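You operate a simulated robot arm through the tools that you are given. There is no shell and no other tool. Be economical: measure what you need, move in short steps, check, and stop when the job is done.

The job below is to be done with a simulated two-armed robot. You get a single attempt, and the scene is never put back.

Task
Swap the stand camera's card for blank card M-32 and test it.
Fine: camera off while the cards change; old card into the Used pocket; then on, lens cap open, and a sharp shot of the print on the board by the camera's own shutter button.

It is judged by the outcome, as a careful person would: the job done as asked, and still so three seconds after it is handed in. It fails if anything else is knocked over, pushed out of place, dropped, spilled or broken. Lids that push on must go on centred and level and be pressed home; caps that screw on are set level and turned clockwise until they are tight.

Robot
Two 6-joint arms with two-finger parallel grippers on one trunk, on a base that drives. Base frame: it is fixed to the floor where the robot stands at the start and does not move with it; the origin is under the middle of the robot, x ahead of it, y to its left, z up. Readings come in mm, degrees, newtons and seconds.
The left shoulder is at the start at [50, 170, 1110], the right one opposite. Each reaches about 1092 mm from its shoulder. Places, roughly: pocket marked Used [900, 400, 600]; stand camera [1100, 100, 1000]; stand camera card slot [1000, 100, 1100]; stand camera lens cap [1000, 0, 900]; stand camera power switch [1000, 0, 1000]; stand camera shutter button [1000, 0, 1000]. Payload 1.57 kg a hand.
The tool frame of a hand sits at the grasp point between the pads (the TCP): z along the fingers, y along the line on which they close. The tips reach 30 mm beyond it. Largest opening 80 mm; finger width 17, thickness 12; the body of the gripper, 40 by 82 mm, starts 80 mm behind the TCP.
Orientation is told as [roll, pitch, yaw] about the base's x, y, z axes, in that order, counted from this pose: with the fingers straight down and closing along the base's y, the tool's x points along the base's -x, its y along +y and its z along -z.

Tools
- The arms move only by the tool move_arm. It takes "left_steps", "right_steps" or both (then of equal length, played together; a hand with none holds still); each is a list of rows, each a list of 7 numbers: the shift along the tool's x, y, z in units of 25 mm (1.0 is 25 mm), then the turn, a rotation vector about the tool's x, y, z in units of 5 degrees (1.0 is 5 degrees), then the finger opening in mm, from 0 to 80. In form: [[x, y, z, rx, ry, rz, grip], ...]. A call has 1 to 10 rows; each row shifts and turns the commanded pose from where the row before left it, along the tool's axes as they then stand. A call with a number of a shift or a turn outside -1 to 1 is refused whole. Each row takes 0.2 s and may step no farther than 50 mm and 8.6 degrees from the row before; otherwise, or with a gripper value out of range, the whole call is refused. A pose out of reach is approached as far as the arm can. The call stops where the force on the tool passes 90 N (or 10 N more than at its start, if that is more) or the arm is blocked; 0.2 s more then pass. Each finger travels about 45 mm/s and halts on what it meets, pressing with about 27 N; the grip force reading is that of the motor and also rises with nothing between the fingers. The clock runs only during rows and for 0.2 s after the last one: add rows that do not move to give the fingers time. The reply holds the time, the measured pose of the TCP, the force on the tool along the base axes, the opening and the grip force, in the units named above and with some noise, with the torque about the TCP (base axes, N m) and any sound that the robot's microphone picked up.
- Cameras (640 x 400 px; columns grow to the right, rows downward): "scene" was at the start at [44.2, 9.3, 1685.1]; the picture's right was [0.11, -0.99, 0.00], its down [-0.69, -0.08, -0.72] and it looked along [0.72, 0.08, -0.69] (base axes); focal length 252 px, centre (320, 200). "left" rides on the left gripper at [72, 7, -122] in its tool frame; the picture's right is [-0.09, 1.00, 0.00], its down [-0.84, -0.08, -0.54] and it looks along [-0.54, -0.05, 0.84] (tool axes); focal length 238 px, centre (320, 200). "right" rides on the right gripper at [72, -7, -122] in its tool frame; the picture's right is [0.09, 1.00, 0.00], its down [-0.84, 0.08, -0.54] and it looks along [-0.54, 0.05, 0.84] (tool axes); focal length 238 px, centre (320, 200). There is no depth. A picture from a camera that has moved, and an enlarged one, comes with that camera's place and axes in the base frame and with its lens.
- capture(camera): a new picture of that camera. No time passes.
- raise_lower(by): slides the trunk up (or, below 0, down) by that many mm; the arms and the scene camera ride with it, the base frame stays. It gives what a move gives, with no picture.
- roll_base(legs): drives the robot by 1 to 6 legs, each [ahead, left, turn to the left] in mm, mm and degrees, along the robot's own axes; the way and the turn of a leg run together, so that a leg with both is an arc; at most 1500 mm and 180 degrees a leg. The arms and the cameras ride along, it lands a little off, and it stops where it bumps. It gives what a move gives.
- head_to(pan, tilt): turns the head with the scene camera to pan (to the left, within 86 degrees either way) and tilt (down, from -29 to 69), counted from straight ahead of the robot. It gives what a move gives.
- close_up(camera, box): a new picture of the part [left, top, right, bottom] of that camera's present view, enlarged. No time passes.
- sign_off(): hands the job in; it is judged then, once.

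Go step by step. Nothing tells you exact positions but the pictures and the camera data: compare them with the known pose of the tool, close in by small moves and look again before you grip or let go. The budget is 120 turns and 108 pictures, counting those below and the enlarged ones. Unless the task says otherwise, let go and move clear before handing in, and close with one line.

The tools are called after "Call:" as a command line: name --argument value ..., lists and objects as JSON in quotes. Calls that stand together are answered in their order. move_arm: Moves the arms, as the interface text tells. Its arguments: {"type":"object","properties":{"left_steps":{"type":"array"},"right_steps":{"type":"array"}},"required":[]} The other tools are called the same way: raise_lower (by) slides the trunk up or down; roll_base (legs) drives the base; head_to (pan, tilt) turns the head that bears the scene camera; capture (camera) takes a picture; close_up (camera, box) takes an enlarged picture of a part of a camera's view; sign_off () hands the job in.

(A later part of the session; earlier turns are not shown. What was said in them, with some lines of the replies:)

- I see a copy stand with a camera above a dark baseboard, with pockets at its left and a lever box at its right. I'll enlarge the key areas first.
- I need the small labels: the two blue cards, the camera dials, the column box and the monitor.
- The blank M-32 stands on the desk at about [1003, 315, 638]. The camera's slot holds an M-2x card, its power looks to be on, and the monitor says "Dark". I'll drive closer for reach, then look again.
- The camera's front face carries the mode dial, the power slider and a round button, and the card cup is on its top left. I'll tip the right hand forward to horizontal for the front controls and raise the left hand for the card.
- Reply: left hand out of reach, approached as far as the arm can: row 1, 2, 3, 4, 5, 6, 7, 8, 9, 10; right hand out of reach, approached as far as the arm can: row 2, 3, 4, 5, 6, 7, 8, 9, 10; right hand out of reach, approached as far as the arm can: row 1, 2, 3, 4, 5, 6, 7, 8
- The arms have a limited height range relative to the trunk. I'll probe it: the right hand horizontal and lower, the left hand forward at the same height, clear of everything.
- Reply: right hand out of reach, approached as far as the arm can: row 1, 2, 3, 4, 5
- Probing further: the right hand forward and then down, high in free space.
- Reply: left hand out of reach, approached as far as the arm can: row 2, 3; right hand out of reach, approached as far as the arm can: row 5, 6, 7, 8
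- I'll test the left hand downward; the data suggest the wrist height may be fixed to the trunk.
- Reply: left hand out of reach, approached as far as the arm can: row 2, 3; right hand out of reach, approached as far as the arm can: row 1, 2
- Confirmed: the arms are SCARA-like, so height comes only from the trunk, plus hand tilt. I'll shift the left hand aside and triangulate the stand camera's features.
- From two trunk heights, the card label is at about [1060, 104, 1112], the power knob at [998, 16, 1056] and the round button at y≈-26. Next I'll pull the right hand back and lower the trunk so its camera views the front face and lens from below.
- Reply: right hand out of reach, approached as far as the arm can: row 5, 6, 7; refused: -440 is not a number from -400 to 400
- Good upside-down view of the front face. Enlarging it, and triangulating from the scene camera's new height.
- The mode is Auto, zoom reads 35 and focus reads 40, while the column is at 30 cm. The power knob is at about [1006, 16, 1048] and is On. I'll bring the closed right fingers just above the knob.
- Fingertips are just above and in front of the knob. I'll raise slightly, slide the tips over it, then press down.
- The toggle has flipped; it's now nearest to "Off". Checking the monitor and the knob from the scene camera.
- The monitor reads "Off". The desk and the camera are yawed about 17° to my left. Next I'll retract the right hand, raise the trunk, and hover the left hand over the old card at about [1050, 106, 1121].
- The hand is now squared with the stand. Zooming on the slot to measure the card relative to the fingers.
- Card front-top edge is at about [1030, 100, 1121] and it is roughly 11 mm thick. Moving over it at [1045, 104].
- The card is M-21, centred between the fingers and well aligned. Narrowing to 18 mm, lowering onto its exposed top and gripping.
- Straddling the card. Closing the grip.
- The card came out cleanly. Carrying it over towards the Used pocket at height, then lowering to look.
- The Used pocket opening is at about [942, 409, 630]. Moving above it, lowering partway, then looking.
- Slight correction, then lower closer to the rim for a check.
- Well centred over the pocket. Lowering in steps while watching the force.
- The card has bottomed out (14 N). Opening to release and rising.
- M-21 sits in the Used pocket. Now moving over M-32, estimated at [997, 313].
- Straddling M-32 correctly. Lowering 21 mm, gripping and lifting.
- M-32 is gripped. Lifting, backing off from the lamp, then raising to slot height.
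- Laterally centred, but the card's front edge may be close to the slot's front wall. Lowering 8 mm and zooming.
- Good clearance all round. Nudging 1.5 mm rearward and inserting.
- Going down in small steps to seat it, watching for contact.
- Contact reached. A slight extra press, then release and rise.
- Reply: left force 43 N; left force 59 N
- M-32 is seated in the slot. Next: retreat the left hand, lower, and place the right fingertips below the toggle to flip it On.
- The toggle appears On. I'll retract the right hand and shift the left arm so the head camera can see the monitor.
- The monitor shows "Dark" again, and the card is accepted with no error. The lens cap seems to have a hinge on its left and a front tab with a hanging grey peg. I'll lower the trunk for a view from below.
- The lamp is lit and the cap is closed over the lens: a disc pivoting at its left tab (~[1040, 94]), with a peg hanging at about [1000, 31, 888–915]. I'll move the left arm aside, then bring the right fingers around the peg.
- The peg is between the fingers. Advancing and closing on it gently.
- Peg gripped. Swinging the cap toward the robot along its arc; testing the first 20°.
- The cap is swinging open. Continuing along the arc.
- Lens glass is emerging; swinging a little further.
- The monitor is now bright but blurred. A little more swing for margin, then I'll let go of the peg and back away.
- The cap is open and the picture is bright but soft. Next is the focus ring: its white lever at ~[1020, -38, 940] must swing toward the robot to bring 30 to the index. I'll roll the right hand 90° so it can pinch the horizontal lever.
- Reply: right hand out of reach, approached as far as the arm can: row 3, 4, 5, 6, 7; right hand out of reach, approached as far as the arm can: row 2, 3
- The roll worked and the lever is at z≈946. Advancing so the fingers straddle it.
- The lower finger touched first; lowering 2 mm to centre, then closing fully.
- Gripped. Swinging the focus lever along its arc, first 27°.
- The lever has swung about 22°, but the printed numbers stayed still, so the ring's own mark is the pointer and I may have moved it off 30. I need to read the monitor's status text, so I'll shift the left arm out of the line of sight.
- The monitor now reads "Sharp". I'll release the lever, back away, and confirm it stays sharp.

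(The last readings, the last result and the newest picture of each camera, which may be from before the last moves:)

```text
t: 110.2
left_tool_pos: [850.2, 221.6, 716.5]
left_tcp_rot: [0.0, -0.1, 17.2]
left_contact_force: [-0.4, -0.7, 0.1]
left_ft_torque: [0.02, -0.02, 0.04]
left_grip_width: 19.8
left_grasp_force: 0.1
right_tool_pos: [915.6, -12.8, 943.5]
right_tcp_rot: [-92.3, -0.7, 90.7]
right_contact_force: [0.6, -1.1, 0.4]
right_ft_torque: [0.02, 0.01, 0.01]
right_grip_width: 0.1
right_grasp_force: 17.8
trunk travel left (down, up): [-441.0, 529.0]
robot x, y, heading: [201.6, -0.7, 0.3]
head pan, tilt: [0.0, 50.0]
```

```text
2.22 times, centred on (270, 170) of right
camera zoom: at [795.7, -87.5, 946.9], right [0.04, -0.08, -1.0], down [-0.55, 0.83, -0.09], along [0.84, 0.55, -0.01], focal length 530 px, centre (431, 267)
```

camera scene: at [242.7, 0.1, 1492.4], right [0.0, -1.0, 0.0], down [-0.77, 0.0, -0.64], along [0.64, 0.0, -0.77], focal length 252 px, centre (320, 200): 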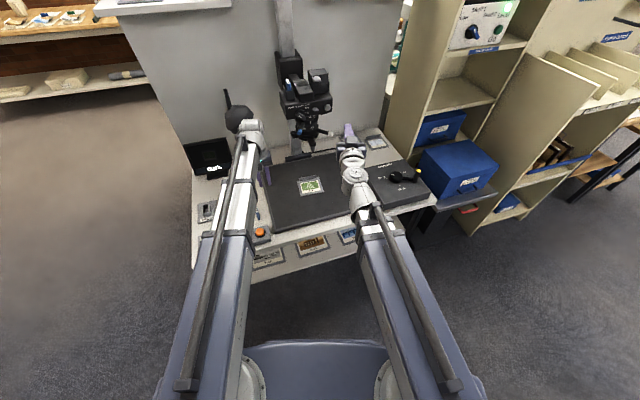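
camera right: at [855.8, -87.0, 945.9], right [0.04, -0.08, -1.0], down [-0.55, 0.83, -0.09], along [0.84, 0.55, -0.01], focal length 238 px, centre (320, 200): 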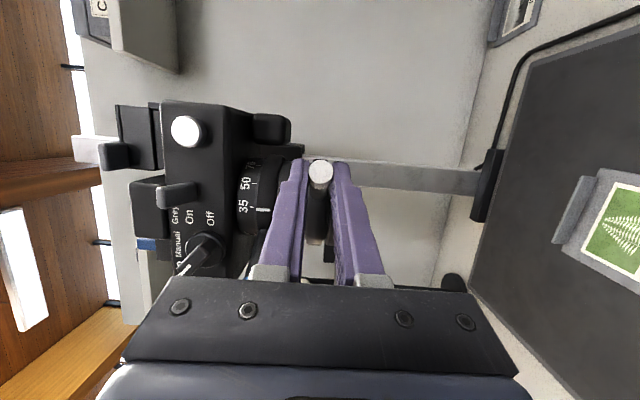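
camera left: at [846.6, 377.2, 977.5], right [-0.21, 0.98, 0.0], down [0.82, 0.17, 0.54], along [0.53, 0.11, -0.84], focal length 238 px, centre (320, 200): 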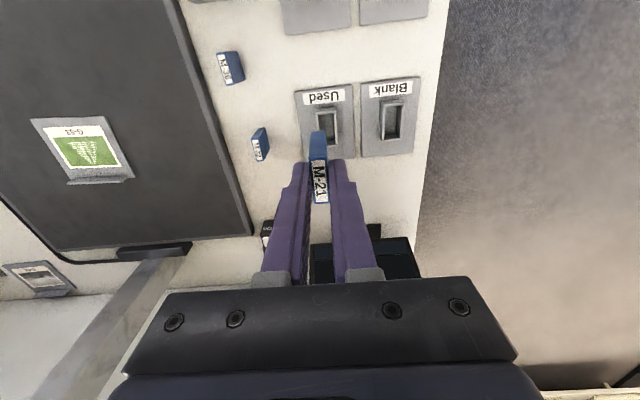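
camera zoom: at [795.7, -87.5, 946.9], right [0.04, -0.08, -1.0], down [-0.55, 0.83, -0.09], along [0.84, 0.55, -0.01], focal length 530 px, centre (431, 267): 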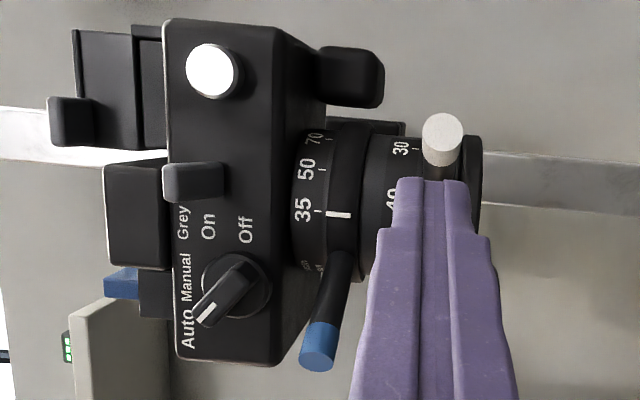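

Still "Sharp" after release. Raising to the shutter button (~[1018, -27, 1043]) and approaching with closed fingers.

Call:
raise_lower --by 99

Call:
move_arm --right_steps '[[0.6, 0, 0, 0, 0, 0, 0], [0, 0, 0.7, 0, 0, 0, 0], [0, 0, 0.7, 0, 0, 0, 0], [0, 0, 0.7, 0, 0, 0, 0], [0, 0, 0, 0, 0, 0, 0]]'

Call:
close_up --camera "right" --box '[200, 80, 440, 260]'

Call:
close_up --camera "scene" --box '[270, 70, 350, 140]'

```text
t: 111.6
left_tool_pos: [850.2, 220.4, 814.8]
left_tcp_rot: [0.0, -0.1, 17.1]
left_contact_force: [0.3, -0.9, -0.5]
left_ft_torque: [-0.01, -0.04, 0.0]
left_grip_width: 20.0
left_grasp_force: 0.0
right_tool_pos: [915.2, -12.6, 1043.6]
right_tcp_rot: [-92.2, -0.7, 90.7]
right_contact_force: [0.6, -0.1, -0.5]
right_ft_torque: [0.0, 0.02, 0.0]
right_grip_width: 0.3
right_grasp_force: 21.4
trunk travel left (down, up): [-540.0, 430.0]
robot x, y, heading: [205.6, 1.3, 0.1]
head pan, tilt: [0.0, 50.0]
```

```text
t: 112.8
left_tool_pos: [850.2, 221.8, 815.2]
left_tcp_rot: [-0.1, -0.1, 17.1]
left_contact_force: [0.4, -0.3, -0.7]
left_ft_torque: [0.0, 0.04, -0.01]
left_grip_width: 19.7
left_grasp_force: 0.0
right_tool_pos: [968.5, -27.6, 1045.0]
right_tcp_rot: [-92.5, -0.7, 90.7]
right_contact_force: [0.7, 0.3, -0.2]
right_ft_torque: [-0.02, -0.01, -0.01]
right_grip_width: 0.1
right_grasp_force: 21.2
trunk travel left (down, up): [-540.0, 430.0]
robot x, y, heading: [203.4, 0.9, 0.2]
head pan, tilt: [0.0, 50.0]
```

```text
2.22 times, centred on (320, 170) of right
camera zoom: at [848.0, -102.2, 1046.1], right [0.04, -0.08, -1.0], down [-0.55, 0.83, -0.09], along [0.84, 0.55, -0.01], focal length 530 px, centre (320, 267)
```

zoom: 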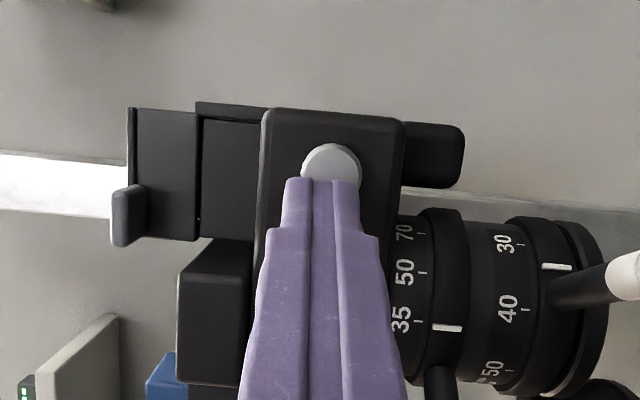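

```text
5.71 times, centred on (310, 105) of scene
camera zoom: at [242.7, 0.3, 1491.4], right [0.0, -1.0, 0.0], down [-0.77, 0.0, -0.64], along [0.64, 0.0, -0.77], focal length 1442 px, centre (377, 743)
```

zoom: 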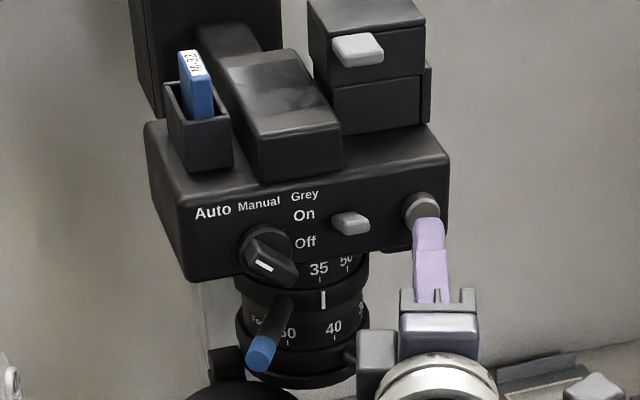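

Aligned with the shutter button. Pressing forward in small steps.

Call:
move_arm --right_steps '[[0, 0, 0.2, 0, 0, 0, 0], [0, 0, 0.2, 0, 0, 0, 0], [0, 0, 0.12, 0, 0, 0, 0], [0, 0, 0.08, 0, 0, 0, 0], [0, 0, 0, 0, 0, 0, 0]]'

```text
t: 114.0
left_tool_pos: [851.0, 220.7, 815.6]
left_tcp_rot: [0.1, 0.0, 17.2]
left_contact_force: [-0.3, 0.1, -0.3]
left_ft_torque: [-0.02, 0.02, 0.0]
left_grip_width: 19.9
left_grasp_force: 0.0
right_tool_pos: [983.7, -27.0, 1044.9]
right_tcp_rot: [-92.4, -0.7, 90.7]
right_contact_force: [-0.5, 0.4, -0.1]
right_ft_torque: [0.01, -0.01, -0.01]
right_grip_width: 0.0
right_grasp_force: 21.2
trunk travel left (down, up): [-540.0, 430.0]
robot x, y, heading: [202.0, 1.5, 0.0]
head pan, tilt: [0.0, 50.0]
```

Call:
move_arm --right_steps '[[0, 0, 0.1, 0, 0, 0, 0], [0, 0, 0.1, 0, 0, 0, 0], [0, 0, 0, 0, 0, 0, 0]]'

Call:
move_arm --right_steps '[[0, 0, 0.08, 0, 0, 0, 0], [0, 0, 0, 0, 0, 0, 0]]'

```text
t: 114.8
left_tool_pos: [850.5, 220.7, 815.5]
left_tcp_rot: [-0.1, 0.0, 17.1]
left_contact_force: [-0.3, 0.2, -0.3]
left_ft_torque: [-0.02, -0.02, -0.03]
left_grip_width: 19.8
left_grasp_force: 0.1
right_tool_pos: [987.5, -26.8, 1043.3]
right_tcp_rot: [-92.4, -0.8, 90.6]
right_contact_force: [-0.5, 0.3, 0.2]
right_ft_torque: [0.02, -0.02, 0.03]
right_grip_width: 0.0
right_grasp_force: 21.0
trunk travel left (down, up): [-540.0, 430.0]
robot x, y, heading: [203.3, -3.0, -0.1]
head pan, tilt: [0.0, 50.0]
```

```text
t: 115.4
left_tool_pos: [851.3, 221.1, 814.3]
left_tcp_rot: [0.0, 0.0, 17.1]
left_contact_force: [0.0, 0.1, -0.1]
left_ft_torque: [-0.02, 0.01, 0.02]
left_grip_width: 20.1
left_grasp_force: 0.1
right_tool_pos: [989.3, -25.9, 1045.1]
right_tcp_rot: [-92.5, -0.8, 90.5]
right_contact_force: [-1.7, 0.0, -0.2]
right_ft_torque: [0.0, 0.02, 0.02]
right_grip_width: 0.0
right_grasp_force: 21.4
trunk travel left (down, up): [-540.0, 430.0]
robot x, y, heading: [197.5, 1.8, 0.2]
head pan, tilt: [0.0, 50.0]
```

Just touching now (-1.7 N at tip x≈1019). Pressing further in 1–2 mm steps.

Call:
move_arm --right_steps '[[0, 0, 0.06, 0, 0, 0, 0], [0, 0, 0.04, 0, 0, 0, 0], [0, 0, 0, 0, 0, 0, 0]]'

Call:
move_arm --right_steps '[[0, 0, 0.06, 0, 0, 0, 0], [0, 0, 0, 0, 0, 0, 0]]'

Call:
close_up --camera "scene" --box '[170, 70, 350, 180]'

```text
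t: 116.2
left_tool_pos: [851.3, 221.4, 815.1]
left_tcp_rot: [-0.1, 0.0, 17.1]
left_contact_force: [0.3, -0.4, -0.1]
left_ft_torque: [0.01, -0.04, 0.02]
left_grip_width: 19.8
left_grasp_force: 0.1
right_tool_pos: [991.0, -26.7, 1045.4]
right_tcp_rot: [-92.4, -0.8, 90.5]
right_contact_force: [-3.7, 0.8, 0.3]
right_ft_torque: [0.0, 0.01, 0.07]
right_grip_width: 0.0
right_grasp_force: 21.2
trunk travel left (down, up): [-540.0, 430.0]
robot x, y, heading: [204.0, -0.1, -0.1]
head pan, tilt: [0.0, 50.0]
heard: click
```

```text
t: 116.8
left_tool_pos: [849.5, 221.8, 815.8]
left_tcp_rot: [0.0, 0.1, 17.1]
left_contact_force: [0.1, -0.2, -0.2]
left_ft_torque: [-0.02, 0.0, 0.02]
left_grip_width: 20.1
left_grasp_force: 0.0
right_tool_pos: [993.8, -28.1, 1044.0]
right_tcp_rot: [-92.4, -0.6, 90.6]
right_contact_force: [-6.1, 0.8, -1.0]
right_ft_torque: [-0.01, 0.04, 0.06]
right_grip_width: 0.0
right_grasp_force: 20.8
trunk travel left (down, up): [-540.0, 430.0]
robot x, y, heading: [199.7, -5.0, 0.4]
head pan, tilt: [0.0, 50.0]
```

```text
3.56 times, centred on (260, 125) of scene
camera zoom: at [242.0, 0.3, 1491.4], right [0.0, -1.0, 0.0], down [-0.77, 0.0, -0.64], along [0.64, 0.0, -0.77], focal length 897 px, centre (533, 467)
```

zoom: 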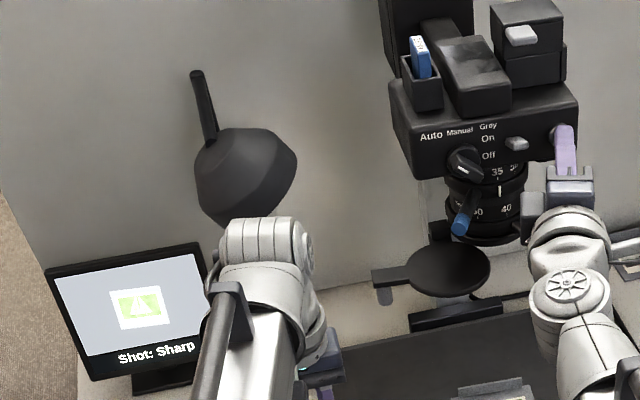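

A click was heard and the monitor reads "Shot: Sharp". Backing the right hand off and doing a last check.

Call:
move_arm --right_steps '[[0, 0, -0.6, 0, 0, 0, 0], [0, 0, -0.8, 0, 0, 0, 0], [0, 0, -0.8, 0, 0, 0, 0], [0, 0, -0.8, 0, 0, 0, 0], [0.8, 0, 0, 0, 0, 0, 0], [1, 0, 0, 0, 0, 0, 0], [1, 0, 0, 0, 0, 0, 0], [0, 0, 0, 0, 0, 0, 0]]'

Call:
capture --camera "scene"

Call:
close_up --camera "scene" --box '[170, 70, 350, 220]'

```text
t: 118.6
left_tool_pos: [851.3, 220.7, 815.2]
left_tcp_rot: [0.1, 0.0, 17.1]
left_contact_force: [0.3, -0.6, 0.2]
left_ft_torque: [0.03, 0.0, 0.0]
left_grip_width: 20.4
left_grasp_force: 0.1
right_tool_pos: [919.0, -97.7, 1044.0]
right_tcp_rot: [-92.2, -0.7, 90.6]
right_contact_force: [0.2, -0.2, -0.8]
right_ft_torque: [-0.01, 0.0, 0.0]
right_grip_width: 0.0
right_grasp_force: 21.2
trunk travel left (down, up): [-540.0, 430.0]
robot x, y, heading: [203.1, -0.8, 0.2]
head pan, tilt: [0.0, 50.0]
```

```text
15 pictures are left
camera scene: at [242.7, 0.3, 1491.4], right [0.0, -1.0, 0.0], down [-0.77, 0.0, -0.64], along [0.64, 0.0, -0.77], focal length 252 px, centre (320, 200)
```

scene: 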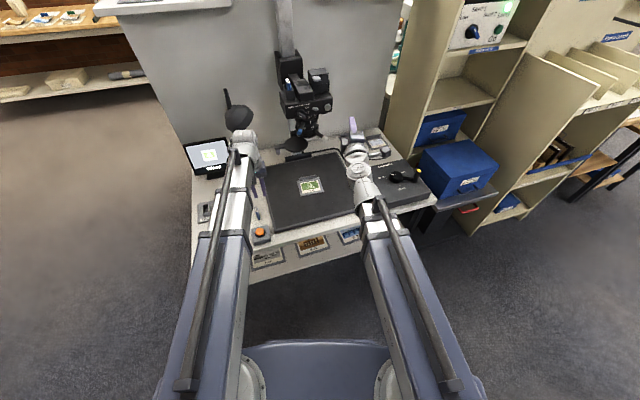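

```text
2.67 times, centred on (260, 145) of scene
camera zoom: at [242.7, 0.3, 1491.4], right [0.0, -1.0, 0.0], down [-0.77, 0.0, -0.64], along [0.64, 0.0, -0.77], focal length 673 px, centre (480, 347)
```

zoom: 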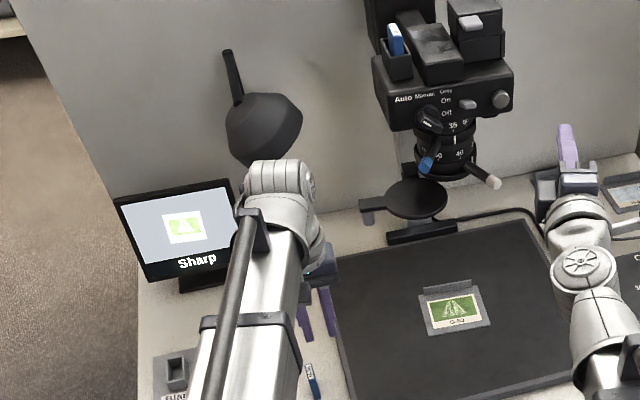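

Everything is in place: M-32 is in the slot, M-21 is in Used, the camera is on with its cap open, the shot came out sharp, and both hands are clear. Handing in.

Call:
sign_off

```text
The job is handed in.
```

The camera now holds blank card M-32 and old card M-21 is in the Used pocket. With the cap open, the camera's own shutter button gave a shot the monitor reported as "Shot: Sharp". I turned the focus ring to get there.
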